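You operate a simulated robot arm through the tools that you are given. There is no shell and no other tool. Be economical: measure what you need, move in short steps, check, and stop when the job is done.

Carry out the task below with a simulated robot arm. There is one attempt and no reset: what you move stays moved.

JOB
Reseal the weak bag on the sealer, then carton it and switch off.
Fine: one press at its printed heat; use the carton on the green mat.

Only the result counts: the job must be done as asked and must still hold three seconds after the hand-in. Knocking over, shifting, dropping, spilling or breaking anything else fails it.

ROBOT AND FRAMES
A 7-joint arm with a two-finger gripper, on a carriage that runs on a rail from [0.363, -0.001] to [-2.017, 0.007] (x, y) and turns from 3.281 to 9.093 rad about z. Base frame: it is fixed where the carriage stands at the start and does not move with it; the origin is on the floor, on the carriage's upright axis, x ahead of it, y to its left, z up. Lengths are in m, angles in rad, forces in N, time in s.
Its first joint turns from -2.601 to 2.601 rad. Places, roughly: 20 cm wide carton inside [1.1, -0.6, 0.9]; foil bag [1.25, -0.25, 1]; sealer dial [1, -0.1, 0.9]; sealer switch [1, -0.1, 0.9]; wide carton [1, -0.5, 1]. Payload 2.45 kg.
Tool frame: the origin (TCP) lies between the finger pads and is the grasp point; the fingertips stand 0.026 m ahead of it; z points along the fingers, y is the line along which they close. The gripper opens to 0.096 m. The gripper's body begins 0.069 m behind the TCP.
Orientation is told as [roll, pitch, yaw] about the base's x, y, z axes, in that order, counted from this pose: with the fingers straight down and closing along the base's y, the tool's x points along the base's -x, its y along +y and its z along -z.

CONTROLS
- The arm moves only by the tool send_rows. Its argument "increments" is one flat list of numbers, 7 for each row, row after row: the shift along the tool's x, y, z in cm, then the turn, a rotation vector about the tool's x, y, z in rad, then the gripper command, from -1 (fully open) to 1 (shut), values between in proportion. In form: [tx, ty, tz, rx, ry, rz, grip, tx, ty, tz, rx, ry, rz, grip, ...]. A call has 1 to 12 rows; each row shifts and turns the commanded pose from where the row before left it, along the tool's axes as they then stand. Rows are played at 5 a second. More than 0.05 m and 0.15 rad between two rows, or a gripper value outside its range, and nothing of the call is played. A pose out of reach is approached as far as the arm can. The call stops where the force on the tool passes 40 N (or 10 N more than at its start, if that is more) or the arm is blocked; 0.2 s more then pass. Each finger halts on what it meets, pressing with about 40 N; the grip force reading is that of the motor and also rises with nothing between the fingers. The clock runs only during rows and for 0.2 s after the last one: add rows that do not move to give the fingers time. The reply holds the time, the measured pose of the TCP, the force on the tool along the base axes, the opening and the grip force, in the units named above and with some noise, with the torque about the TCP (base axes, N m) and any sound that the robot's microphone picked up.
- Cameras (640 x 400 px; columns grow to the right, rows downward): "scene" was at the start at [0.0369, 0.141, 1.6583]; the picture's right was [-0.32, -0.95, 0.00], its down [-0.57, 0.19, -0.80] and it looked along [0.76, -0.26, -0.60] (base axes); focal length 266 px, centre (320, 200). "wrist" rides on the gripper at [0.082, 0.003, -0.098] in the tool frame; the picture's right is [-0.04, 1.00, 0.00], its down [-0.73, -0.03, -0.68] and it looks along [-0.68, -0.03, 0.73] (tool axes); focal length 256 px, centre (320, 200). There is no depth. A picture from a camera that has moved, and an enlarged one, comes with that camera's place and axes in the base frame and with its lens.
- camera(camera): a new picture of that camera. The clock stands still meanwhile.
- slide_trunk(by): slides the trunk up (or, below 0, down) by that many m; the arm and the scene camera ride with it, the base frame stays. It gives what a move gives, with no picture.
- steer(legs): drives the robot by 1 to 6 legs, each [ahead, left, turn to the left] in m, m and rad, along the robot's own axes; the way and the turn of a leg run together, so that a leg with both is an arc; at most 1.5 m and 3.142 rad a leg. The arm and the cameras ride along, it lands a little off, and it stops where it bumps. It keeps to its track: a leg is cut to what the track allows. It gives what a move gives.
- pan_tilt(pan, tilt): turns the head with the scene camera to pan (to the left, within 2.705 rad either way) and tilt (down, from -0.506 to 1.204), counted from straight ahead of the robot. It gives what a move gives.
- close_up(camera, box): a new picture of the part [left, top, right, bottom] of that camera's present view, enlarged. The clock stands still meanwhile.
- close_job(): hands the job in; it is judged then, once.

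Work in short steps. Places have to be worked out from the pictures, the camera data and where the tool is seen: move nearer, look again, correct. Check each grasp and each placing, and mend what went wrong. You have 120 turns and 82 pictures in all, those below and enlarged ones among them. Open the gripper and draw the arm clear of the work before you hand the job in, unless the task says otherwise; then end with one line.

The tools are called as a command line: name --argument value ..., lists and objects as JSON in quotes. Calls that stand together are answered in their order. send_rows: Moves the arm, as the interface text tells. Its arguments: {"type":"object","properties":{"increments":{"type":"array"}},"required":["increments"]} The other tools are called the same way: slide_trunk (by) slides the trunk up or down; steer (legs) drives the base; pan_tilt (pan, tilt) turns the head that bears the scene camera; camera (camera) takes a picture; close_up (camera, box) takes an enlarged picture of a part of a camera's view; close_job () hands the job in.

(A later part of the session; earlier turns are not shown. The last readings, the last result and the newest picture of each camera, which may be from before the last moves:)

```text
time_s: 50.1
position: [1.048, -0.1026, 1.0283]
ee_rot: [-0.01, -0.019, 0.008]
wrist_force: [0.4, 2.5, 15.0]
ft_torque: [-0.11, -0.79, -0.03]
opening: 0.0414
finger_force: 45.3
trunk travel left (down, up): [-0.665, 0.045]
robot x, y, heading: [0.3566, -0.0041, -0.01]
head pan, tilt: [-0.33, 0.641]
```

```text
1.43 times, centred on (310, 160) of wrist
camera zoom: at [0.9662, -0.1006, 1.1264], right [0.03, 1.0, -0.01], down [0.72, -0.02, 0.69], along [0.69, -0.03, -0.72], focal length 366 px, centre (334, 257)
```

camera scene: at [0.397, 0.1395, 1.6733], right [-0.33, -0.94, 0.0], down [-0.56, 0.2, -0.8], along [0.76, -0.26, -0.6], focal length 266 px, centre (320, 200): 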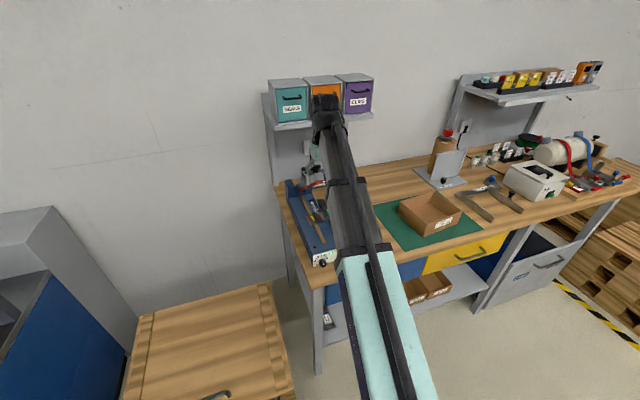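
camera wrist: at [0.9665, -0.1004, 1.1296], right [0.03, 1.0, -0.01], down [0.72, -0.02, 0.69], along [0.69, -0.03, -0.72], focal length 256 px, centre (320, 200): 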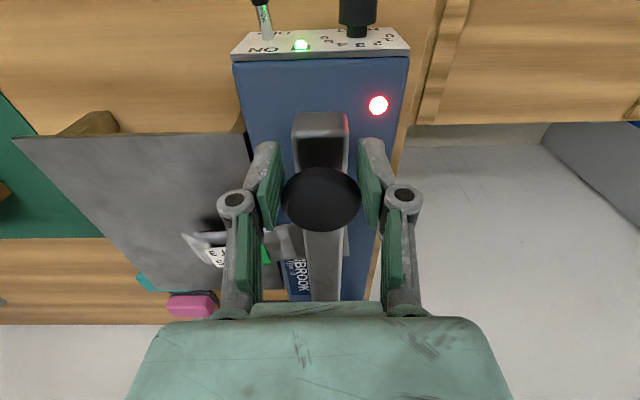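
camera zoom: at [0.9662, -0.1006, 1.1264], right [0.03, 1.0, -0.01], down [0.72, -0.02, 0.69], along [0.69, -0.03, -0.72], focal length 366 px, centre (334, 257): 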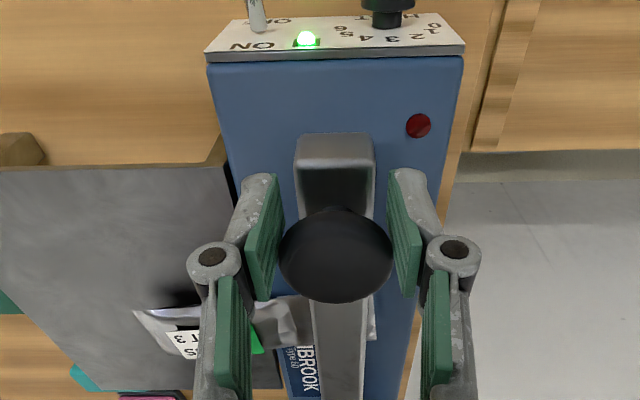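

The lamp went out: seal finished after one press. I lift the lever back along the recorded path.

send_rows --increments '[-0.28, 0, -2.1, 0, 0, 0, 1, -0.45, 0, -2.07, 0, 0, 0, 1, -0.46, 0, -2.07, 0, 0, 0, 1, -0.8, 0, -2.03, 0, 0, 0, 1, -0.8, 0, -2.03, 0, 0, 0, 1, -1.3, 0, -2.65, 0, 0, 0, 1, -1.44, 0, -2.65, 0, 0, 0, 1, -1.72, 0, -2.5, 0, 0, 0, 1, -1.87, 0, -2.46, 0, 0, 0, 1, 0, 0, 0, 0, 0, 0, 1]'

camera --camera "wrist"

```text
time_s: 52.1
position: [1.1275, -0.1033, 1.2226]
ee_rot: [-0.008, 0.0, 0.001]
wrist_force: [-2.1, -1.0, -6.2]
ft_torque: [0.15, -0.07, -0.77]
opening: 0.0319
finger_force: 45.5
trunk travel left (down, up): [-0.665, 0.045]
robot x, y, heading: [0.3582, -0.0049, -0.008]
head pan, tilt: [-0.33, 0.641]
stopped in row 9: the force on the tool passed its limit at 68 N (the readings are from after the stop); the commanded pose is now the measured one
```

```text
49 pictures are left
camera wrist: at [1.0464, -0.0998, 1.322], right [0.04, 1.0, -0.01], down [0.73, -0.02, 0.68], along [0.68, -0.03, -0.73], focal length 256 px, centre (320, 200)
```

wrist: 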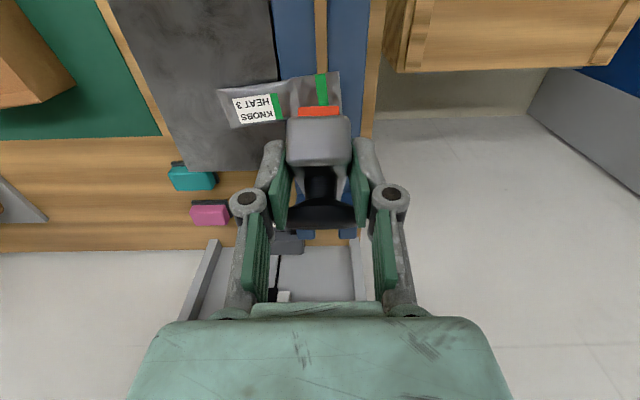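

The bag's stripe turned green: properly sealed. The lever met its top stop. I open the fingers and see whether the lever stays up.

send_rows --increments '[0, 0, 0, 0, 0, 0, -1, 0, 0, 0, 0, 0, 0, -1, 0, 0, 0, 0, 0, 0, -1, 0, 0, 0, 0, 0, 0, -1]'

camera --camera "wrist"

```text
time_s: 53.1
position: [1.1268, -0.1031, 1.2237]
ee_rot: [-0.008, -0.003, 0.001]
wrist_force: [0.3, -0.2, -0.1]
ft_torque: [0.02, -0.01, -0.05]
opening: 0.0961
finger_force: 0.1
trunk travel left (down, up): [-0.665, 0.045]
robot x, y, heading: [0.3611, 0.0012, -0.006]
head pan, tilt: [-0.33, 0.641]
```

```text
48 pictures are left
camera wrist: at [1.0467, -0.0991, 1.3227], right [0.04, 1.0, -0.01], down [0.73, -0.02, 0.68], along [0.68, -0.03, -0.73], focal length 256 px, centre (320, 200)
```

wrist: 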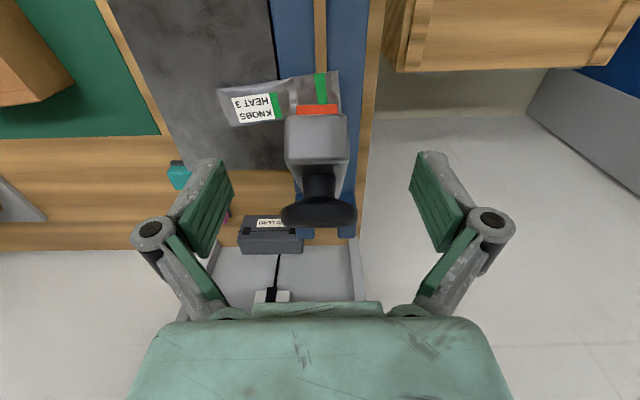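

The lever stays up. I retreat and move right toward the bag, then look from above.

send_rows --increments '[4.5, 0, 0, 0, 0, 0, -1, 4.5, 0, 0, 0, 0, 0, -1, 2, -4, 0, 0, 0, 0, -1, 0, -5, 0, 0, 0, 0, -1, 0, -5, 0, 0, 0, 0, -1, 0, -4, 0, 0, 0, 0, -1, 0, 0, 0, 0, 0, 0, -1]'

camera --camera "wrist"

```text
time_s: 54.7
position: [1.0198, -0.2787, 1.2232]
ee_rot: [-0.009, -0.003, 0.001]
wrist_force: [-0.9, 0.5, -0.1]
ft_torque: [0.01, -0.05, 0.02]
opening: 0.0956
finger_force: 0.1
trunk travel left (down, up): [-0.665, 0.045]
robot x, y, heading: [0.3581, 0.0012, -0.007]
head pan, tilt: [-0.33, 0.641]
```

```text
47 pictures are left
camera wrist: at [0.9383, -0.276, 1.3226], right [0.04, 1.0, -0.01], down [0.73, -0.02, 0.68], along [0.68, -0.03, -0.73], focal length 256 px, centre (320, 200)
```

wrist: 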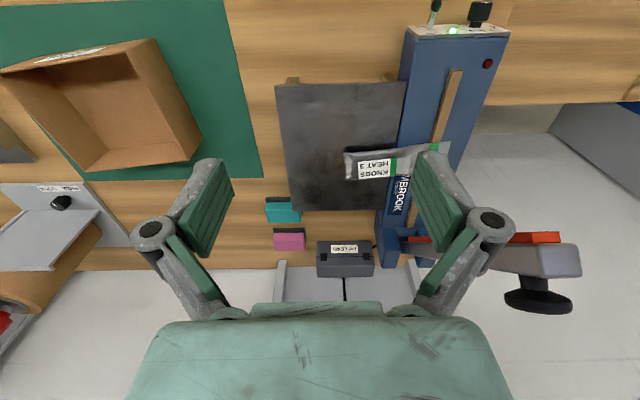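

Bag label sits at about (1.20, -0.196), bag ~6 cm wide in x, end at y≈-0.244. I turn the tool 90° so it closes across the bag, with the camera side away from the lever.

send_rows --increments '[0, 0, 0, 0, 0, -0.143, -1, 0, 0, 0, 0, 0, -0.143, -1, 0, 0, 0, 0, 0, -0.143, -1, 0, 0, 0, 0, 0, -0.143, -1, 0, 0, 0, 0, 0, -0.143, -1, 0, 0, 0, 0, 0, -0.143, -1, 0, 0, 0, 0, 0, -0.143, -1, 0, 0, 0, 0, 0, -0.143, -1, 0, 0, 0, 0, 0, -0.143, -1, 0, 0, 0, 0, 0, -0.143, -1, 0, 0, 0, 0, 0, -0.141, -1]'

send_rows --increments '[0, -4.5, 0, 0, -0.1, 0, -1, 0, -4.5, 0, 0, -0.1, 0, -1, 0, -4.5, 0, 0, 0, 0, -1, 0, -4.2, 0, 0, 0, 0, -1, 0, 0, 4, 0, 0, 0, -1, 0, 0, 4, 0, 0, 0, -1, 0, 0, 0, 0, 0, 0, -1]'

camera --camera "wrist"

```text
time_s: 57.1
position: [1.0188, -0.2827, 1.2248]
ee_rot: [-0.003, 0.009, 1.575]
wrist_force: [0.1, -0.3, -0.8]
ft_torque: [0.01, 0.02, -0.02]
opening: 0.096
finger_force: 0.0
trunk travel left (down, up): [-0.665, 0.045]
robot x, y, heading: [0.3601, -0.0023, -0.011]
head pan, tilt: [-0.33, 0.641]
```

```text
time_s: 58.7
position: [1.1967, -0.2691, 1.1493]
ee_rot: [-0.003, -0.19, 1.573]
wrist_force: [-0.1, -0.1, -0.2]
ft_torque: [0.0, 0.02, 0.0]
opening: 0.0959
finger_force: 0.1
trunk travel left (down, up): [-0.665, 0.045]
robot x, y, heading: [0.3576, -0.0003, -0.003]
head pan, tilt: [-0.33, 0.641]
```

```text
46 pictures are left
camera wrist: at [1.1941, -0.3686, 1.232], right [-1.0, 0.04, 0.0], down [0.03, 0.59, 0.81], along [0.03, 0.81, -0.59], focal length 256 px, centre (320, 200)
```

wrist: 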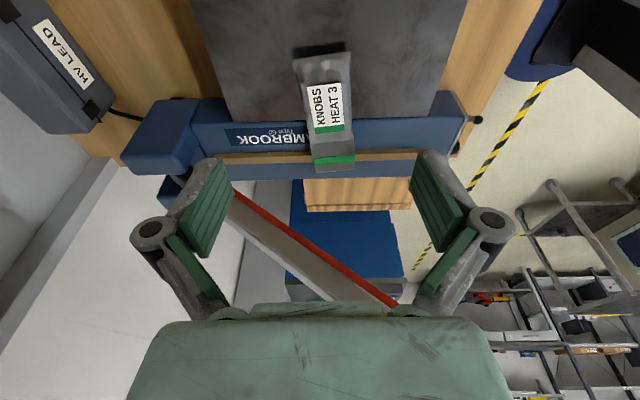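

Bag axis is yawed about 4.5°, centreline x≈1.194 at y=-0.215. I align and descend to TCP z≈1.0, then check.

send_rows --increments '[-2, 0.3, 0, 0, 0, -0.07, -1, 0, 0, 4.5, 0, 0, 0, -1, 0, 0, 4.5, 0, 0, 0, -1, 0, 0, 4.5, 0, 0, 0, -1, 0, 0, 1.5, 0, 0, 0, -1, 0, 0, 0, 0, 0, 0, -1]'

camera --camera "wrist"

```text
time_s: 60.1
position: [1.1939, -0.222, 1.0057]
ee_rot: [-0.018, -0.189, 1.643]
wrist_force: [0.3, 0.5, 1.0]
ft_torque: [0.0, -0.04, -0.01]
opening: 0.0959
finger_force: 0.1
trunk travel left (down, up): [-0.665, 0.045]
robot x, y, heading: [0.3583, -0.0017, -0.008]
head pan, tilt: [-0.33, 0.641]
```

```text
45 pictures are left
camera wrist: at [1.1965, -0.3202, 1.0873], right [-1.0, -0.03, -0.01], down [-0.03, 0.59, 0.81], along [-0.02, 0.81, -0.59], focal length 256 px, centre (320, 200)
```

wrist: 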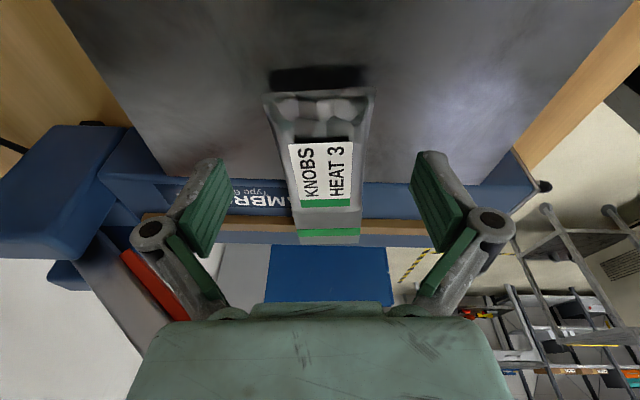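

Aligned. Descending in small steps to near the plate.

send_rows --increments '[0, 0, 1, 0, 0, 0, -1, 0, 0, 0.8, 0, 0, 0, -1, 0, 0, 0, 0, 0, 0, -1]'

camera --camera "wrist"

```text
time_s: 60.9
position: [1.1933, -0.217, 0.9864]
ee_rot: [-0.017, -0.191, 1.644]
wrist_force: [-0.5, 0.1, -0.9]
ft_torque: [-0.03, -0.01, -0.02]
opening: 0.0959
finger_force: 0.1
trunk travel left (down, up): [-0.665, 0.045]
robot x, y, heading: [0.3578, -0.0019, -0.007]
head pan, tilt: [-0.33, 0.641]
```

```text
44 pictures are left
camera wrist: at [1.196, -0.316, 1.0688], right [-1.0, -0.03, -0.01], down [-0.03, 0.59, 0.81], along [-0.02, 0.81, -0.59], focal length 256 px, centre (320, 200)
```

wrist: 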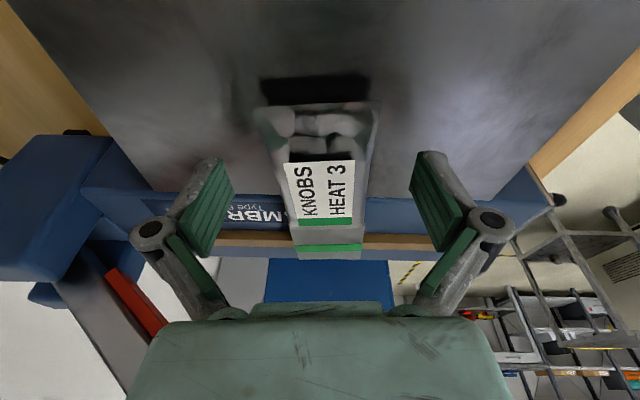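

send_rows --increments '[0, 0, 0.4, 0, 0, 0, -1, 0, 0, 0.3, 0, 0, 0, -1, 0, 0, 0, 0, 0, 0, -1]'

```text
time_s: 61.7
position: [1.1941, -0.2142, 0.9788]
ee_rot: [-0.018, -0.19, 1.645]
wrist_force: [-0.5, 0.1, -0.5]
ft_torque: [-0.04, -0.02, -0.01]
opening: 0.0962
finger_force: 0.0
trunk travel left (down, up): [-0.665, 0.045]
robot x, y, heading: [0.3618, -0.0026, -0.008]
head pan, tilt: [-0.33, 0.641]
```

No contact yet; the bag top appears at z≈0.962. I go 4 mm lower, then close.

send_rows --increments '[0, 0, 0.2, 0, 0, 0, -1, 0, 0, 0.2, 0, 0, 0, -1, 0, 0, 0, 0, 0, 0, -1]'

```text
time_s: 62.5
position: [1.1941, -0.2146, 0.9748]
ee_rot: [-0.018, -0.189, 1.644]
wrist_force: [-0.7, 0.5, -0.5]
ft_torque: [0.02, 0.01, 0.0]
opening: 0.096
finger_force: 0.0
trunk travel left (down, up): [-0.665, 0.045]
robot x, y, heading: [0.3562, -0.0033, -0.005]
head pan, tilt: [-0.33, 0.641]
```

send_rows --increments '[0, 0, 0.2, 0, 0, 0, -1, 0, 0, 0, 0, 0, 0, 0.1, 0, 0, 0, 0, 0, 0, 1, 0, 0, 0, 0, 0, 0, 1, 0, 0, 0, 0, 0, 0, 1]'

camera --camera "wrist"

```text
time_s: 63.4
position: [1.1881, -0.2156, 0.9785]
ee_rot: [-0.015, -0.189, 1.642]
wrist_force: [-6.8, -0.2, 22.0]
ft_torque: [-0.06, 0.93, -0.05]
opening: 0.0572
finger_force: 40.2
trunk travel left (down, up): [-0.665, 0.045]
robot x, y, heading: [0.3573, -0.0022, -0.007]
head pan, tilt: [-0.33, 0.641]
stopped in row 4: the force on the tool passed its limit at 41 N (the readings are from after the stop); the commanded pose is now the measured one
```

```text
43 pictures are left
camera wrist: at [1.1908, -0.3142, 1.0606], right [-1.0, -0.03, -0.01], down [-0.02, 0.59, 0.81], along [-0.02, 0.81, -0.59], focal length 256 px, centre (320, 200)
```

wrist: 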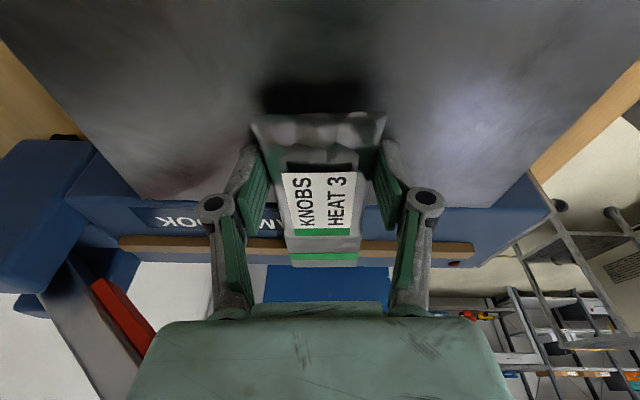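

Bag held at 57 mm width; fingertips press on the plate. I lift gently while keeping grip.

send_rows --increments '[0, 0, -0.4, 0, 0, 0, 1, 0, 0, -0.6, 0, 0, 0, 1, 0, 0, -1, 0, 0, 0, 1, 0, 0, -2, 0, 0, 0, 1, 0, 0, 0, 0, 0, 0, 1]'

camera --camera "wrist"

```text
time_s: 64.6
position: [1.1926, -0.2222, 1.0145]
ee_rot: [-0.014, -0.191, 1.643]
wrist_force: [0.6, 0.1, -0.7]
ft_torque: [0.01, 0.0, 0.0]
opening: 0.0002
finger_force: 28.5
trunk travel left (down, up): [-0.665, 0.045]
robot x, y, heading: [0.3611, -0.0002, -0.01]
head pan, tilt: [-0.33, 0.641]
```

```text
42 pictures are left
camera wrist: at [1.1949, -0.3216, 1.0976], right [-1.0, -0.03, -0.01], down [-0.02, 0.59, 0.81], along [-0.02, 0.81, -0.59], focal length 256 px, centre (320, 200)
```

wrist: 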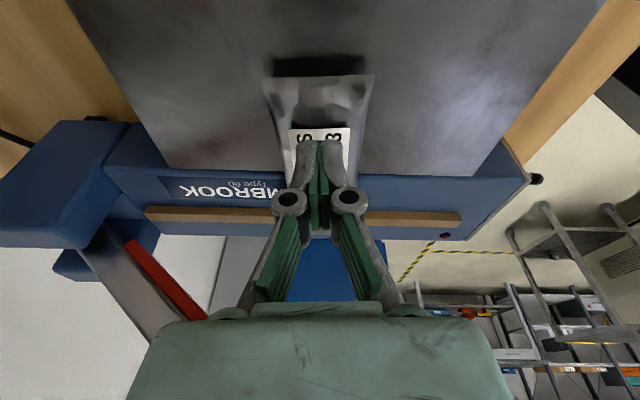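

The bag slipped (fingers rode over its bulge) and stays roughly where it was. I reopen, check its position, and go deeper next time.

send_rows --increments '[0, 0, -1, 0, 0, 0, -1, 0, 0, 0, 0, 0, 0, -1, 0, 0, 0, 0, 0, 0, -1, 0, 0, 0, 0, 0, 0, -1]'

camera --camera "wrist"

```text
time_s: 65.6
position: [1.1908, -0.2243, 1.0244]
ee_rot: [-0.015, -0.191, 1.643]
wrist_force: [0.3, -0.8, -1.3]
ft_torque: [-0.04, 0.03, 0.01]
opening: 0.096
finger_force: 0.1
trunk travel left (down, up): [-0.665, 0.045]
robot x, y, heading: [0.3569, 0.0, -0.006]
head pan, tilt: [-0.33, 0.641]
```

```text
41 pictures are left
camera wrist: at [1.1945, -0.3229, 1.1073], right [-1.0, -0.03, -0.01], down [-0.02, 0.59, 0.81], along [-0.02, 0.81, -0.59], focal length 256 px, centre (320, 200)
```

wrist: 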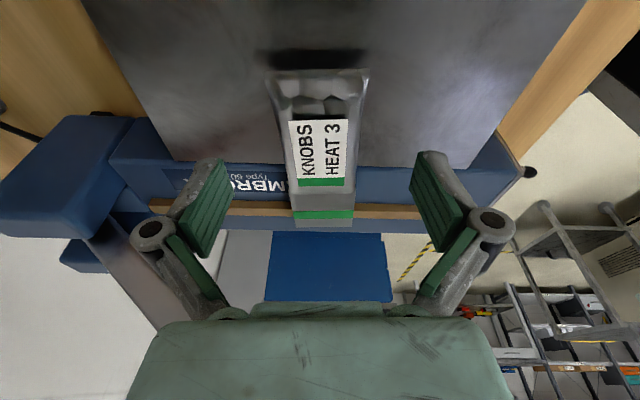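

close_up --camera "wrist" --box '[240, 40, 400, 240]'

```text
2.00 times, centred on (320, 140) of wrist
camera zoom: at [1.1945, -0.3229, 1.1073], right [-1.0, -0.03, -0.01], down [-0.02, 0.59, 0.81], along [-0.02, 0.81, -0.59], focal length 512 px, centre (320, 320)
```

zoom: 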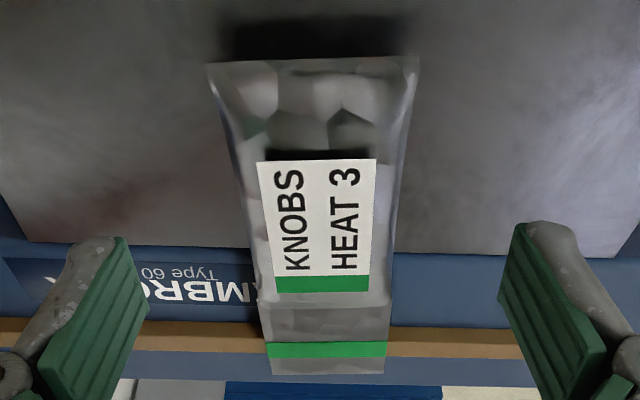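

Bag width is steady (~58 mm). The pads sat too high on its rounded sides; I descend again until the fingertips nearly touch the plate.

send_rows --increments '[0.4, 0, 3, 0, 0, 0, -1, 0, 0, 2.2, 0, 0, 0, -1, 0, 0, 0.3, 0, 0, 0, -1, 0, 0, 0.3, 0, 0, 0, -1, 0, 0, 0, 0, 0, 0, -1]'

```text
time_s: 66.8
position: [1.1924, -0.217, 0.967]
ee_rot: [-0.014, -0.19, 1.642]
wrist_force: [0.8, -1.0, 2.1]
ft_torque: [-0.03, 0.13, 0.05]
opening: 0.096
finger_force: 0.0
trunk travel left (down, up): [-0.665, 0.045]
robot x, y, heading: [0.3592, 0.0007, -0.012]
head pan, tilt: [-0.33, 0.641]
```

A trace of contact. Closing extends the tips, so I rise 6 mm, preclose to ~68 mm, then descend to light contact.

send_rows --increments '[0, 0, -0.8, 0, 0, 0, -1, 0, 0, 0, 0, 0, 0, -0.42, 0, 0, 0, 0, 0, 0, -0.42, 0, 0, 0.2, 0, 0, 0, -0.42, 0, 0, 0.2, 0, 0, 0, -0.42, 0, 0, 0, 0, 0, 0, -0.42]'

camera --camera "wrist"

```text
time_s: 68.3
position: [1.1862, -0.2194, 0.978]
ee_rot: [-0.013, -0.188, 1.641]
wrist_force: [-7.7, -3.3, 40.0]
ft_torque: [0.09, 1.49, 0.02]
opening: 0.0573
finger_force: 44.5
trunk travel left (down, up): [-0.665, 0.045]
robot x, y, heading: [0.3599, -0.0015, -0.01]
head pan, tilt: [-0.33, 0.641]
stopped in row 6: the force on the tool passed its limit at 56 N (the readings are from after the stop); the commanded pose is now the measured one
```

```text
39 pictures are left
camera wrist: at [1.1899, -0.3186, 1.0606], right [-1.0, -0.03, -0.01], down [-0.02, 0.59, 0.8], along [-0.02, 0.8, -0.59], focal length 256 px, centre (320, 200)
```

wrist: 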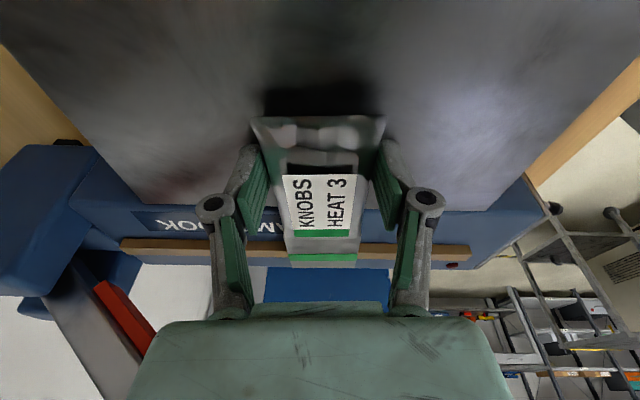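

The fingers stand on the plate with the bag between them (57 mm). I raise 4 mm while closing firmly, then look before lifting further.

send_rows --increments '[0, 0, -0.3, 0, 0, 0, -0.3, 0, 0, -0.2, 0, 0, 0, -0.2, 0, 0, 0, 0, 0, 0, -0.2]'

```text
time_s: 69.1
position: [1.19, -0.2186, 0.9769]
ee_rot: [-0.014, -0.188, 1.643]
wrist_force: [-2.7, 5.5, 9.4]
ft_torque: [0.06, 0.44, -0.24]
opening: 0.0618
finger_force: 4.0
trunk travel left (down, up): [-0.665, 0.045]
robot x, y, heading: [0.3585, -0.0015, -0.006]
head pan, tilt: [-0.33, 0.641]
```

send_rows --increments '[0, 0, -0.3, 0, 0, 0, -0.2, 0, 0, 0, 0, 0, 0, -0.2]'

close_up --camera "wrist" --box '[200, 80, 440, 280]'

```text
time_s: 69.7
position: [1.1905, -0.221, 0.9797]
ee_rot: [-0.013, -0.189, 1.641]
wrist_force: [0.2, -1.0, -0.3]
ft_torque: [0.05, -0.02, -0.03]
opening: 0.0582
finger_force: 0.3
trunk travel left (down, up): [-0.665, 0.045]
robot x, y, heading: [0.3609, 0.0015, -0.001]
head pan, tilt: [-0.33, 0.641]
```

```text
2.00 times, centred on (320, 180) of wrist
camera zoom: at [1.1942, -0.3205, 1.0621], right [-1.0, -0.03, 0.0], down [-0.02, 0.59, 0.8], along [-0.02, 0.8, -0.59], focal length 512 px, centre (320, 240)
```

zoom: 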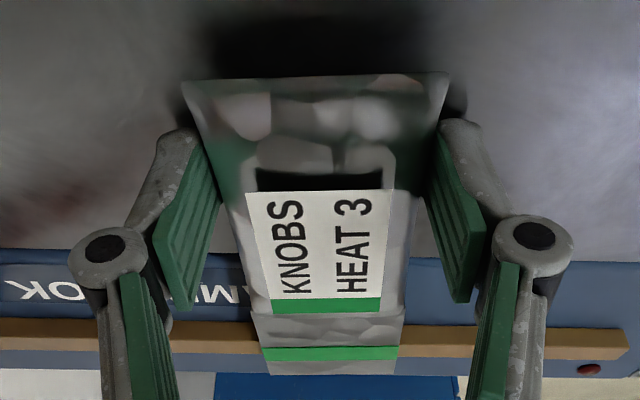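

No load now at 58 mm. I raise 2 mm and step the grip tighter, watching the opening.

send_rows --increments '[0, 0, -0.2, 0, 0, 0, -0.1, 0, 0, 0, 0, 0, 0, 0, 0, 0, 0, 0, 0, 0, 0]'

close_up --camera "wrist" --box '[200, 80, 440, 280]'

```text
time_s: 70.5
position: [1.1893, -0.221, 0.9818]
ee_rot: [-0.011, -0.188, 1.641]
wrist_force: [-0.1, 0.1, -0.9]
ft_torque: [-0.01, 0.0, -0.01]
opening: 0.0566
finger_force: 39.8
trunk travel left (down, up): [-0.665, 0.045]
robot x, y, heading: [0.3593, -0.0027, -0.007]
head pan, tilt: [-0.33, 0.641]
```

```text
2.00 times, centred on (320, 180) of wrist
camera zoom: at [1.1936, -0.3207, 1.0645], right [-1.0, -0.03, 0.0], down [-0.02, 0.59, 0.8], along [-0.02, 0.8, -0.59], focal length 512 px, centre (320, 240)
```

zoom: 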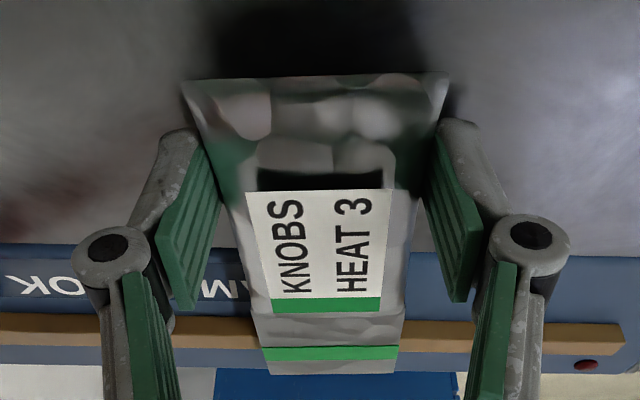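

The bag is gripped cleanly (56.6 mm, 40 N, no vertical load). Slow lift.

send_rows --increments '[0, 0, 0, 0, 0, 0, 1, 0, 0, 0, 0, 0, 0, 1, 0, 0, -0.3, 0, 0, 0, 1, 0, 0, -0.3, 0, 0, 0, 1, 0, 0, -0.4, 0, 0, 0, 1]'

camera --camera "wrist"

```text
time_s: 71.7
position: [1.1908, -0.2236, 0.9919]
ee_rot: [-0.011, -0.19, 1.641]
wrist_force: [0.2, 0.6, -1.0]
ft_torque: [-0.01, -0.01, -0.01]
opening: 0.0571
finger_force: 40.3
trunk travel left (down, up): [-0.665, 0.045]
robot x, y, heading: [0.3585, -0.0017, -0.006]
head pan, tilt: [-0.33, 0.641]
```

```text
36 pictures are left
camera wrist: at [1.1938, -0.3227, 1.0742], right [-1.0, -0.03, 0.0], down [-0.02, 0.59, 0.8], along [-0.02, 0.8, -0.59], focal length 256 px, centre (320, 200)
```

wrist: 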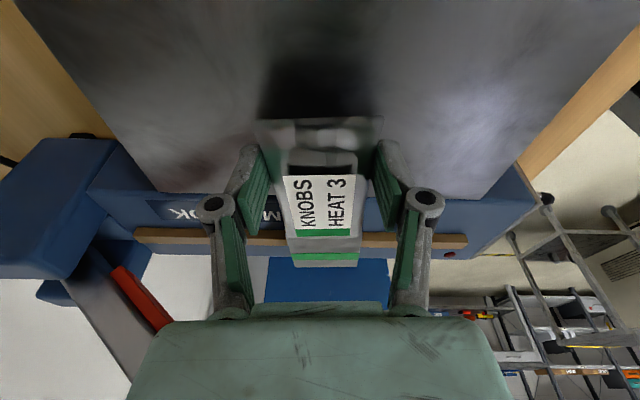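

The bag moves with the gripper. I lift it well above the plate, level the tool, and move toward the carton.

send_rows --increments '[0, 0, -2, 0, 0, 0, 1, 0, 0, -3, 0, 0, 0, 1, 0, 0, -4, 0, 0, 0, 1, 0, 0, -4, 0, 0, 0, 1, 0, 0, -4, 0, 0.1, 0, 1, 0, 0, 0, 0, 0.09, 0, 1, 3, 0, 0, 0, 0, 0, 1, 4, 0, 0, 0, 0, 0, 1, 4, 0, 0, 0, 0, 0, 1, 0, 0, 0, 0, 0, 0, 1]'

camera --camera "wrist"

pan_tilt --pan -0.7 --tilt 0.8

camera --camera "scene"

```text
time_s: 73.9
position: [1.1987, -0.3658, 1.1578]
ee_rot: [-0.012, 0.003, 1.638]
wrist_force: [-0.3, 0.7, -1.7]
ft_torque: [0.02, -0.04, 0.01]
opening: 0.0572
finger_force: 39.6
trunk travel left (down, up): [-0.665, 0.045]
robot x, y, heading: [0.3554, 0.0008, -0.009]
head pan, tilt: [-0.33, 0.641]
```

```text
35 pictures are left
camera wrist: at [1.2006, -0.4469, 1.2584], right [-1.0, -0.03, -0.01], down [-0.03, 0.73, 0.68], along [-0.01, 0.68, -0.73], focal length 256 px, centre (320, 200)
```

wrist: 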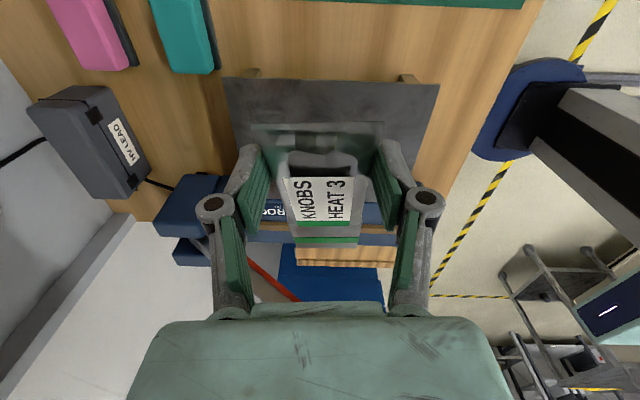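

```text
time_s: 74.7
position: [1.1982, -0.3647, 1.1585]
ee_rot: [-0.012, 0.002, 1.64]
wrist_force: [0.6, 0.4, -0.8]
ft_torque: [-0.02, 0.0, -0.03]
opening: 0.0571
finger_force: 40.0
trunk travel left (down, up): [-0.665, 0.045]
robot x, y, heading: [0.357, -0.0021, -0.008]
head pan, tilt: [-0.7, 0.799]
```

```text
34 pictures are left
camera scene: at [0.3762, 0.1158, 1.6601], right [-0.65, -0.76, 0.0], down [-0.54, 0.47, -0.7], along [0.53, -0.45, -0.72], focal length 266 px, centre (320, 200)
```

scene: 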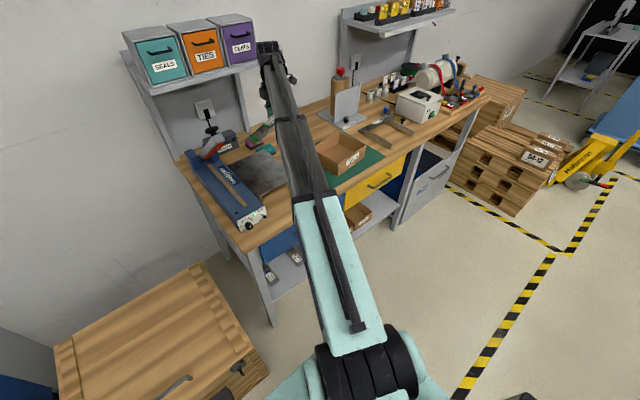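

close_up --camera "scene" --box '[300, 110, 400, 210]'

```text
4.00 times, centred on (350, 160) of scene
camera zoom: at [0.3762, 0.1158, 1.6601], right [-0.65, -0.76, 0.0], down [-0.54, 0.47, -0.7], along [0.53, -0.45, -0.72], focal length 1065 px, centre (200, 360)
```

zoom: 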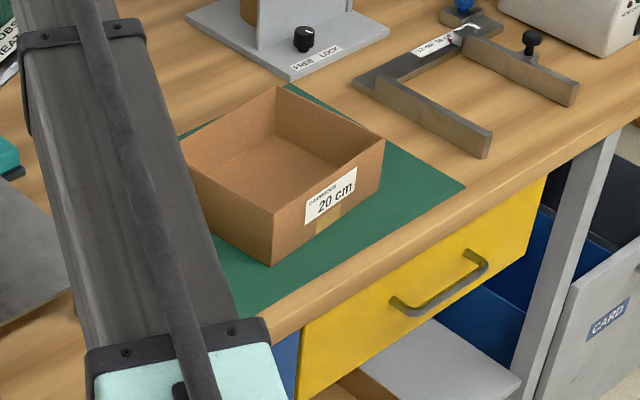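

The bag is secure. Carton spans roughly x 1.01–1.17, y −0.52 to −0.70, rim z≈0.965. To keep within reach I turn the bag 180° so the gripper ends at the carton's near-left half.

send_rows --increments '[0, 0, -1, 0, 0, 0.144, 1, 0, 0, -1, 0, 0, 0.144, 1, 0, 0, 0, 0, 0, 0.144, 1, 0, 0, 0, 0, 0, 0.144, 1, 0, 0, 0, 0, 0, 0.144, 1, 0, 0, 0, 0, 0, 0.144, 1, 0, 0, 0, 0, 0, 0.144, 1, 0, 0, 0, 0, 0, 0.144, 1, 0, 0, 0, 0, 0, 0.144, 1, 0, 0, 0, 0, 0, 0.144, 1, 0, 0, 0, 0, 0, 0.144, 1]'

send_rows --increments '[0, 0, 0, 0, 0, 0.144, 1, 0, 0, 0, 0, 0, 0.144, 1, 0, 0, 0, 0, 0, 0.144, 1, 0, 0, 0, 0, 0, 0.144, 1, 0, 0, 0, 0, 0, 0.144, 1, 0, 0, 0, 0, 0, 0.144, 1, 0, 0, 0, 0, 0, 0.144, 1, 0, 0, 0, 0, 0, 0.144, 1, 0, 0, 0, 0, 0, 0.144, 1, 0, 0, 0, 0, 0, 0.144, 1, 0, 0, 0, 0, 0, 0.136, 1]'

```text
time_s: 77.1
position: [1.1978, -0.3647, 1.1783]
ee_rot: [-0.002, -0.011, 0.052]
wrist_force: [0.4, -0.1, -0.5]
ft_torque: [0.02, 0.02, 0.0]
opening: 0.0571
finger_force: 40.4
trunk travel left (down, up): [-0.665, 0.045]
robot x, y, heading: [0.3581, -0.0004, -0.006]
head pan, tilt: [-0.7, 0.799]
```

```text
time_s: 79.5
position: [1.1986, -0.3659, 1.1792]
ee_rot: [0.013, -0.002, -1.523]
wrist_force: [0.7, 0.1, -0.4]
ft_torque: [0.04, -0.02, 0.0]
opening: 0.0571
finger_force: 40.0
trunk travel left (down, up): [-0.665, 0.045]
robot x, y, heading: [0.358, -0.0007, -0.006]
head pan, tilt: [-0.7, 0.799]
```

Turned. Move over toward the carton at height and look.

send_rows --increments '[-3.2, -2.6, 0, 0, 0, 0, 1, -3.2, -2.6, 0, 0, 0, 0, 1, -3.2, -2.6, 0, 0, 0, 0, 1, -3.5, -2.6, 0, 0, 0, 0, 1, 0, 0, 0, 0, 0, 0, 1]'

camera --camera "wrist"

camera --camera "scene"

```text
time_s: 80.7
position: [1.1056, -0.503, 1.1777]
ee_rot: [0.011, 0.0, -1.518]
wrist_force: [-1.1, 0.0, -0.6]
ft_torque: [0.07, -0.02, -0.01]
opening: 0.0573
finger_force: 40.0
trunk travel left (down, up): [-0.665, 0.045]
robot x, y, heading: [0.3596, -0.0042, -0.011]
head pan, tilt: [-0.7, 0.799]
```

```text
32 pictures are left
camera wrist: at [1.1055, -0.421, 1.2766], right [1.0, 0.01, 0.01], down [0.0, -0.73, 0.68], along [0.02, -0.68, -0.73], focal length 256 px, centre (320, 200)
```

wrist: 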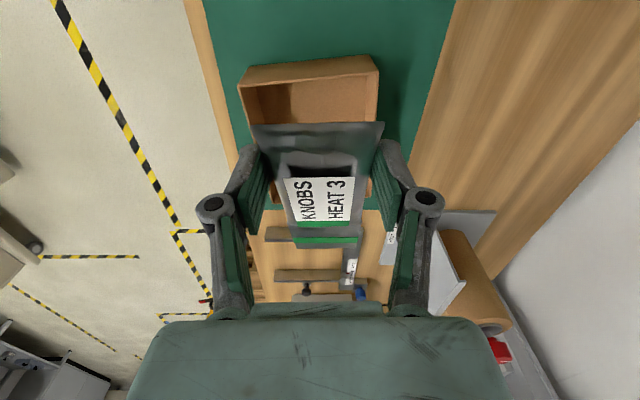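

```text
31 pictures are left
camera scene: at [0.376, 0.1153, 1.6601], right [-0.65, -0.76, 0.0], down [-0.54, 0.47, -0.7], along [0.53, -0.45, -0.72], focal length 266 px, centre (320, 200)
```

scene: 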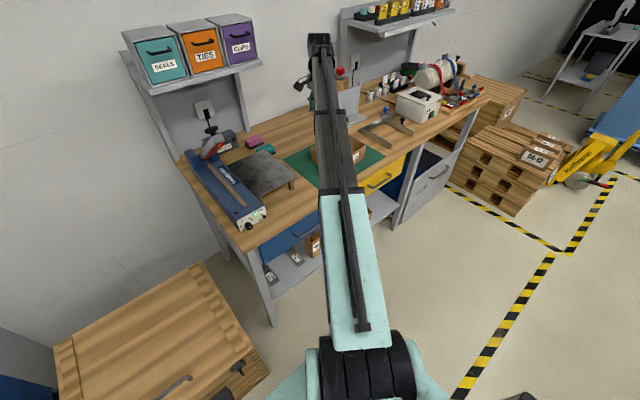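

Carton's near wall at y≈-0.52, x 1.018–1.179, centre ≈ (1.105,-0.62). I shift to TCP (1.101,-0.57), then look before lowering.

send_rows --increments '[-3.4, -0.4, 0, 0, 0, 0, 1, -3.3, -0.4, 0, 0, 0, 0, 1, 0, 0, 4, 0, 0, 0, 1, 0, 0, 4, 0, 0, 0, 1, 0, 0, 0, 0, 0, 0, 1]'

camera --camera "wrist"

close_up --camera "scene" --box '[270, 80, 400, 210]'

```text
time_s: 81.9
position: [1.0986, -0.5697, 1.0987]
ee_rot: [0.012, -0.002, -1.522]
wrist_force: [0.1, 0.9, -0.7]
ft_torque: [0.04, 0.01, 0.0]
opening: 0.0569
finger_force: 40.5
trunk travel left (down, up): [-0.665, 0.045]
robot x, y, heading: [0.3586, 0.001, -0.011]
head pan, tilt: [-0.7, 0.799]
```

```text
30 pictures are left
camera wrist: at [1.0965, -0.488, 1.1975], right [1.0, 0.01, 0.01], down [0.0, -0.73, 0.68], along [0.02, -0.68, -0.73], focal length 256 px, centre (320, 200)
```

wrist: 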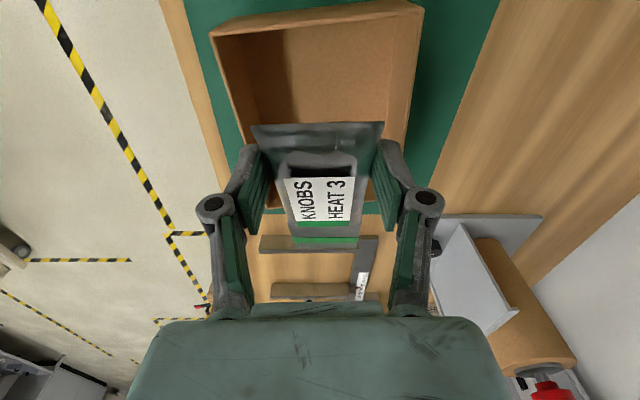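

```text
3.08 times, centred on (335, 145) of scene
camera zoom: at [0.3762, 0.1156, 1.6601], right [-0.65, -0.76, 0.0], down [-0.54, 0.47, -0.7], along [0.53, -0.45, -0.72], focal length 819 px, centre (274, 369)
```

zoom: 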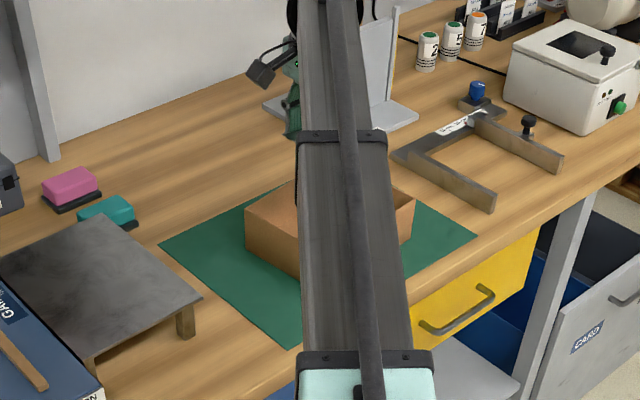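

Carton yaw ≈ 6.5°; I trim the yaw by 0.06 rad and lower to just inside the rim.

send_rows --increments '[0, 0.2, 3, 0, 0, -0.06, 1, 0, 0, 3, 0, 0, 0, 1, 0, 0, 3, 0, 0, 0, 1, 0, 0, 2, 0, 0, 0, 1, 0, 0, 0, 0, 0, 0, 1]'

camera --camera "wrist"

```text
time_s: 83.1
position: [1.1025, -0.5672, 0.9889]
ee_rot: [0.014, -0.002, -1.462]
wrist_force: [-0.2, -0.2, -0.4]
ft_torque: [-0.02, -0.02, 0.0]
opening: 0.057
finger_force: 40.1
trunk travel left (down, up): [-0.665, 0.045]
robot x, y, heading: [0.358, 0.0004, -0.008]
head pan, tilt: [-0.7, 0.799]
```

```text
28 pictures are left
camera wrist: at [1.0971, -0.4866, 1.0877], right [1.0, 0.07, 0.01], down [0.04, -0.73, 0.68], along [0.06, -0.68, -0.73], focal length 256 px, centre (320, 200)
```

wrist: 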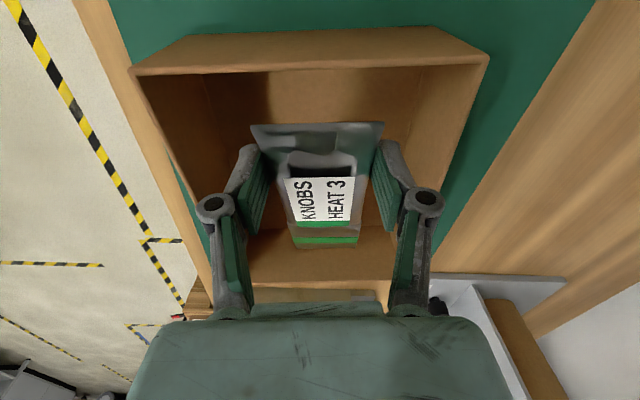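

Well centred. Lowering into the carton, the last part slowly.

send_rows --increments '[0, 0, 2.5, 0, 0, 0, 1, 0, 0, 1.5, 0, 0, 0, 1, 0, 0, 0.5, 0, 0, 0, 1, 0, 0, 0.4, 0, 0, 0, 1, 0, 0, 0, 0, 0, 0, 1]'

```text
time_s: 84.3
position: [1.1015, -0.5665, 0.9393]
ee_rot: [0.014, -0.002, -1.46]
wrist_force: [3.3, 1.9, 8.5]
ft_torque: [-1.12, -0.02, 0.35]
opening: 0.0569
finger_force: 40.4
trunk travel left (down, up): [-0.665, 0.045]
robot x, y, heading: [0.3572, -0.0009, -0.008]
head pan, tilt: [-0.7, 0.799]
```

The sealed end touched first since I levelled the tool after a tilted grasp. I raise 1 cm, restore the tilt so the bag is flat, then lower.

send_rows --increments '[0, 0, -1, 0, 0, 0, 1, 0, 0, 0, 0, -0.095, 0, 1, 0, 0, 0, 0, -0.095, 0, 1, 0, 0, 0.7, 0, 0, 0, 1, 0, 0, 0.5, 0, 0, 0, 1, 0, 0, 0.4, 0, 0, 0, 1, 0, 0, 0, 0, 0, 0, 1]'

camera --camera "wrist"

```text
time_s: 85.9
position: [1.1021, -0.5715, 0.9319]
ee_rot: [0.011, -0.192, -1.463]
wrist_force: [-0.2, 0.2, 0.4]
ft_torque: [0.03, 0.01, 0.02]
opening: 0.0568
finger_force: 40.0
trunk travel left (down, up): [-0.665, 0.045]
robot x, y, heading: [0.3595, -0.0045, -0.01]
head pan, tilt: [-0.7, 0.799]
```

```text
27 pictures are left
camera wrist: at [1.0937, -0.4732, 1.0145], right [1.0, 0.07, 0.02], down [0.03, -0.59, 0.81], along [0.07, -0.8, -0.59], focal length 256 px, centre (320, 200)
```

wrist: 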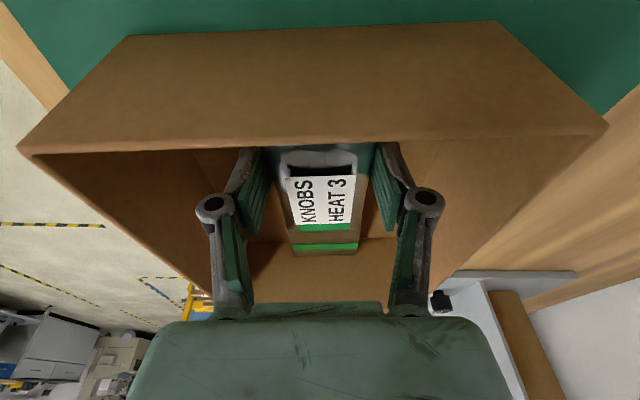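

send_rows --increments '[0, 0, 0.3, 0, 0, 0, 1, 0, 0, 0.3, 0, 0, 0, 1, 0, 0, 0, 0, 0, 0, 1]'

```text
time_s: 86.7
position: [1.101, -0.5731, 0.9259]
ee_rot: [0.012, -0.192, -1.463]
wrist_force: [0.6, 0.5, -0.8]
ft_torque: [0.04, 0.02, -0.05]
opening: 0.057
finger_force: 40.3
trunk travel left (down, up): [-0.665, 0.045]
robot x, y, heading: [0.3584, 0.0, -0.007]
head pan, tilt: [-0.7, 0.799]
```

send_rows --increments '[0, 0, 0.3, 0, 0, 0, 1, 0, 0, 0.2, 0, 0, 0, 1, 0, 0, 0, 0, 0, 0, 1]'

```text
time_s: 87.5
position: [1.1011, -0.5729, 0.9213]
ee_rot: [0.012, -0.194, -1.463]
wrist_force: [0.0, -0.3, -0.6]
ft_torque: [0.04, -0.04, -0.01]
opening: 0.0572
finger_force: 40.0
trunk travel left (down, up): [-0.665, 0.045]
robot x, y, heading: [0.358, -0.006, -0.01]
head pan, tilt: [-0.7, 0.799]
```

send_rows --increments '[0, 0, 0.2, 0, 0, 0, 1, 0, 0, 0.2, 0, 0, 0, 1, 0, 0, 0, 0, 0, 0, 1]'

camera --camera "wrist"

```text
time_s: 88.3
position: [1.1019, -0.5733, 0.9194]
ee_rot: [0.014, -0.194, -1.461]
wrist_force: [1.4, 2.4, 13.4]
ft_torque: [-1.09, 0.15, 0.11]
opening: 0.0569
finger_force: 39.8
trunk travel left (down, up): [-0.665, 0.045]
robot x, y, heading: [0.3587, -0.0023, -0.01]
head pan, tilt: [-0.7, 0.799]
```

```text
26 pictures are left
camera wrist: at [1.0937, -0.4748, 1.0012], right [1.0, 0.07, 0.02], down [0.03, -0.59, 0.81], along [0.07, -0.8, -0.59], focal length 256 px, centre (320, 200)
```

wrist: 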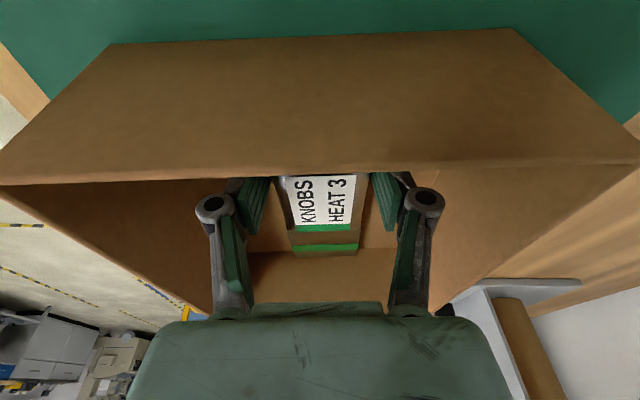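

The bag touches the floor. I open to ~72 mm, clear of the walls, and rise.

send_rows --increments '[0, 0, -0.1, 0, 0, 0, -0.3, 0, 0, 0, 0, 0, 0, -0.5, 0, 0, 0, 0, 0, 0, -0.5, 0, 0, -1, 0, 0, 0, -0.5, 0, 0, -3, 0, 0, 0, -0.5, 0, 0, -4, 0, 0, 0, -0.5, 0, 0, -4, 0, 0, 0, -0.5, 0, 0, -4, 0, 0, 0, -0.5, 0, 0, 0, 0, 0, 0, -0.5]'

camera --camera "wrist"

```text
time_s: 90.3
position: [1.0958, -0.5447, 1.074]
ee_rot: [0.01, -0.192, -1.461]
wrist_force: [-0.9, -0.3, -0.4]
ft_torque: [0.0, -0.04, 0.0]
opening: 0.0718
finger_force: 0.0
trunk travel left (down, up): [-0.665, 0.045]
robot x, y, heading: [0.3623, -0.0013, -0.006]
head pan, tilt: [-0.7, 0.799]
```

```text
25 pictures are left
camera wrist: at [1.0881, -0.447, 1.1563], right [1.0, 0.07, 0.02], down [0.03, -0.59, 0.81], along [0.07, -0.8, -0.59], focal length 256 px, centre (320, 200)
```

wrist: 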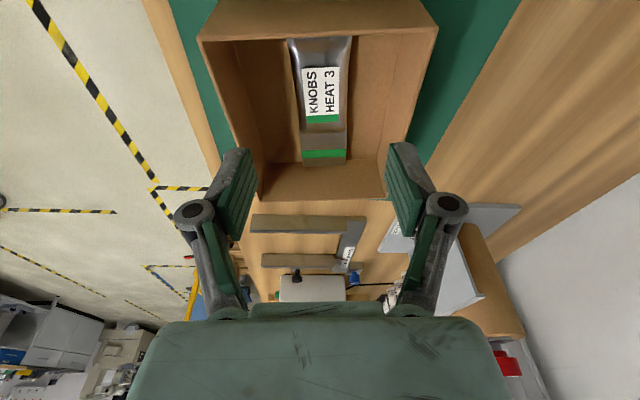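

The bag lies flat in the carton. Next the switch: its toggle tip is at about (0.986, -0.141, 0.931). I rise, level the tool and turn back to zero yaw.

send_rows --increments '[0, 0, -4, 0, 0, 0, -0.5, 0, 0, -3, 0, 0.1, 0, 0, 0, 0, 0, 0, 0.092, 0, 0.5, 0, 0, 0, 0, 0, -0.146, 1, 0, 0, 0, 0, 0, -0.146, 1, 0, 0, 0, 0, 0, -0.146, 1, 0, 0, 0, 0, 0, -0.146, 1, 0, 0, 0, 0, 0, -0.146, 1, 0, 0, 0, 0, 0, -0.146, 1, 0, 0, 0, 0, 0, -0.146, 1]'

send_rows --increments '[0, 0, 0, 0, 0, -0.146, 1, 0, 0, 0, 0, 0, -0.146, 1, 0, 0, 0, 0, 0, -0.146, 1, 3, 4, 0, 0, 0, 0, 1, 2, 4, 0, 0, 0, 0, 1, 2, 4, 0, 0, 0, 0, 1, 2, 4, 0, 0, 0, 0, 1, 0, 4, 0, 0, 0, 0, 1, 0, 4, 0, 0, 0, 0, 1, 0, 4, 0, 0, 0, 0, 1, 0, 4, 0, 0, 0, 0, 1, 0, 0, 0, 0, 0, 0, 1]'

camera --camera "wrist"

```text
time_s: 92.5
position: [1.0941, -0.5309, 1.1447]
ee_rot: [0.007, -0.011, -0.434]
wrist_force: [-0.5, -0.3, -0.2]
ft_torque: [0.02, 0.04, -0.02]
opening: 0.0
finger_force: 28.7
trunk travel left (down, up): [-0.665, 0.045]
robot x, y, heading: [0.3594, -0.0057, -0.007]
head pan, tilt: [-0.7, 0.799]
```

```text
time_s: 95.1
position: [1.0059, -0.2133, 1.1407]
ee_rot: [0.003, -0.014, 0.001]
wrist_force: [0.3, -0.1, -0.3]
ft_torque: [-0.01, -0.01, -0.01]
opening: 0.0003
finger_force: 28.3
trunk travel left (down, up): [-0.665, 0.045]
robot x, y, heading: [0.3593, -0.0032, -0.008]
head pan, tilt: [-0.7, 0.799]
```

```text
24 pictures are left
camera wrist: at [0.9241, -0.2108, 1.2402], right [0.04, 1.0, 0.0], down [0.73, -0.03, 0.69], along [0.69, -0.03, -0.73], focal length 256 px, centre (320, 200)
```

wrist: 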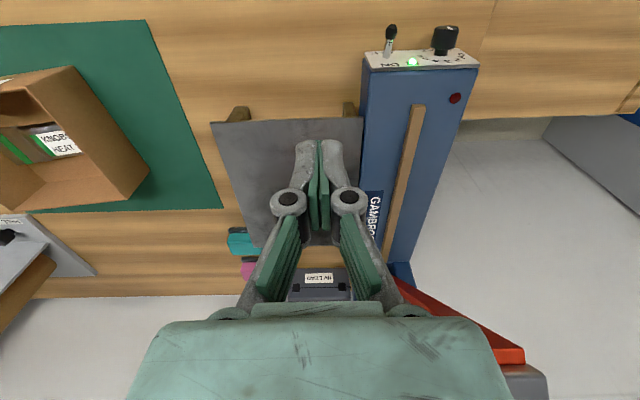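

Toggle tip re-measured at (0.981,-0.140). I move above it and lower with closed fingers to just above.

send_rows --increments '[2.4, 3.5, 0, 0, 0, 0, 1, 0, 3.8, 0, 0, 0, 0, 1, 0, 0, 4, 0, 0, 0, 1, 0, 0, 4, 0, 0, 0, 1, 0, 0, 4, 0, 0, 0, 1, 0, 0, 2, 0, 0, 0, 1, 0, 0, 0, 0, 0, 0, 1]'

camera --camera "wrist"

```text
time_s: 96.7
position: [0.9835, -0.1374, 1.0026]
ee_rot: [0.001, -0.011, 0.0]
wrist_force: [-0.1, 0.1, 0.8]
ft_torque: [-0.03, 0.0, 0.0]
opening: 0.0
finger_force: 28.3
trunk travel left (down, up): [-0.665, 0.045]
robot x, y, heading: [0.3587, 0.0025, -0.008]
head pan, tilt: [-0.7, 0.799]
```

```text
23 pictures are left
camera wrist: at [0.9009, -0.1338, 1.1014], right [0.04, 1.0, 0.0], down [0.73, -0.03, 0.69], along [0.69, -0.03, -0.73], focal length 256 px, centre (320, 200)
```

wrist: 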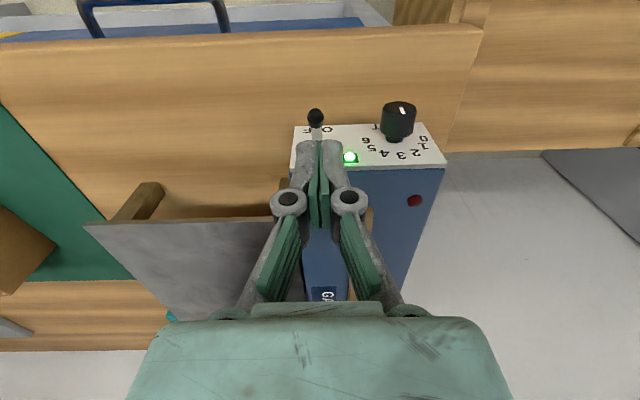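

Aligned over the toggle. Pressing down in small steps.

send_rows --increments '[0, -0.2, 1.5, 0, 0, 0, 1, 0, 0, 1, 0, 0, 0, 1, 0, 0, 1, 0, 0, 0, 1, 0, 0, 0.8, 0, 0, 0, 1, 0, 0, 0.8, 0, 0, 0, 1]'

camera --camera "wrist"

```text
time_s: 97.9
position: [0.9833, -0.1385, 0.9521]
ee_rot: [0.002, -0.011, -0.001]
wrist_force: [-0.2, 0.0, -0.3]
ft_torque: [0.0, -0.01, 0.0]
opening: 0.0004
finger_force: 28.7
trunk travel left (down, up): [-0.665, 0.045]
robot x, y, heading: [0.3576, -0.0021, -0.008]
head pan, tilt: [-0.7, 0.799]
```

```text
22 pictures are left
camera wrist: at [0.9022, -0.1353, 1.0505], right [0.04, 1.0, 0.0], down [0.73, -0.03, 0.69], along [0.69, -0.03, -0.73], focal length 256 px, centre (320, 200)
```

wrist: 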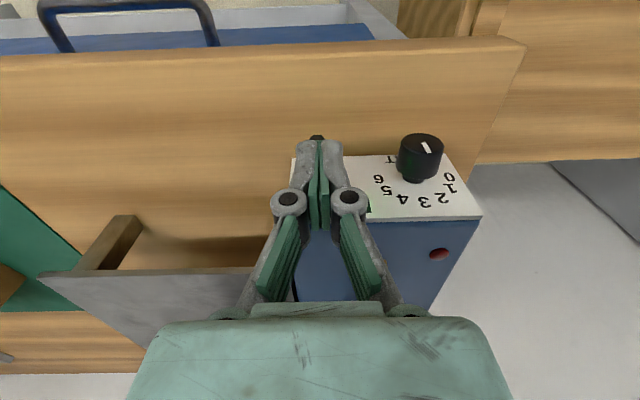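

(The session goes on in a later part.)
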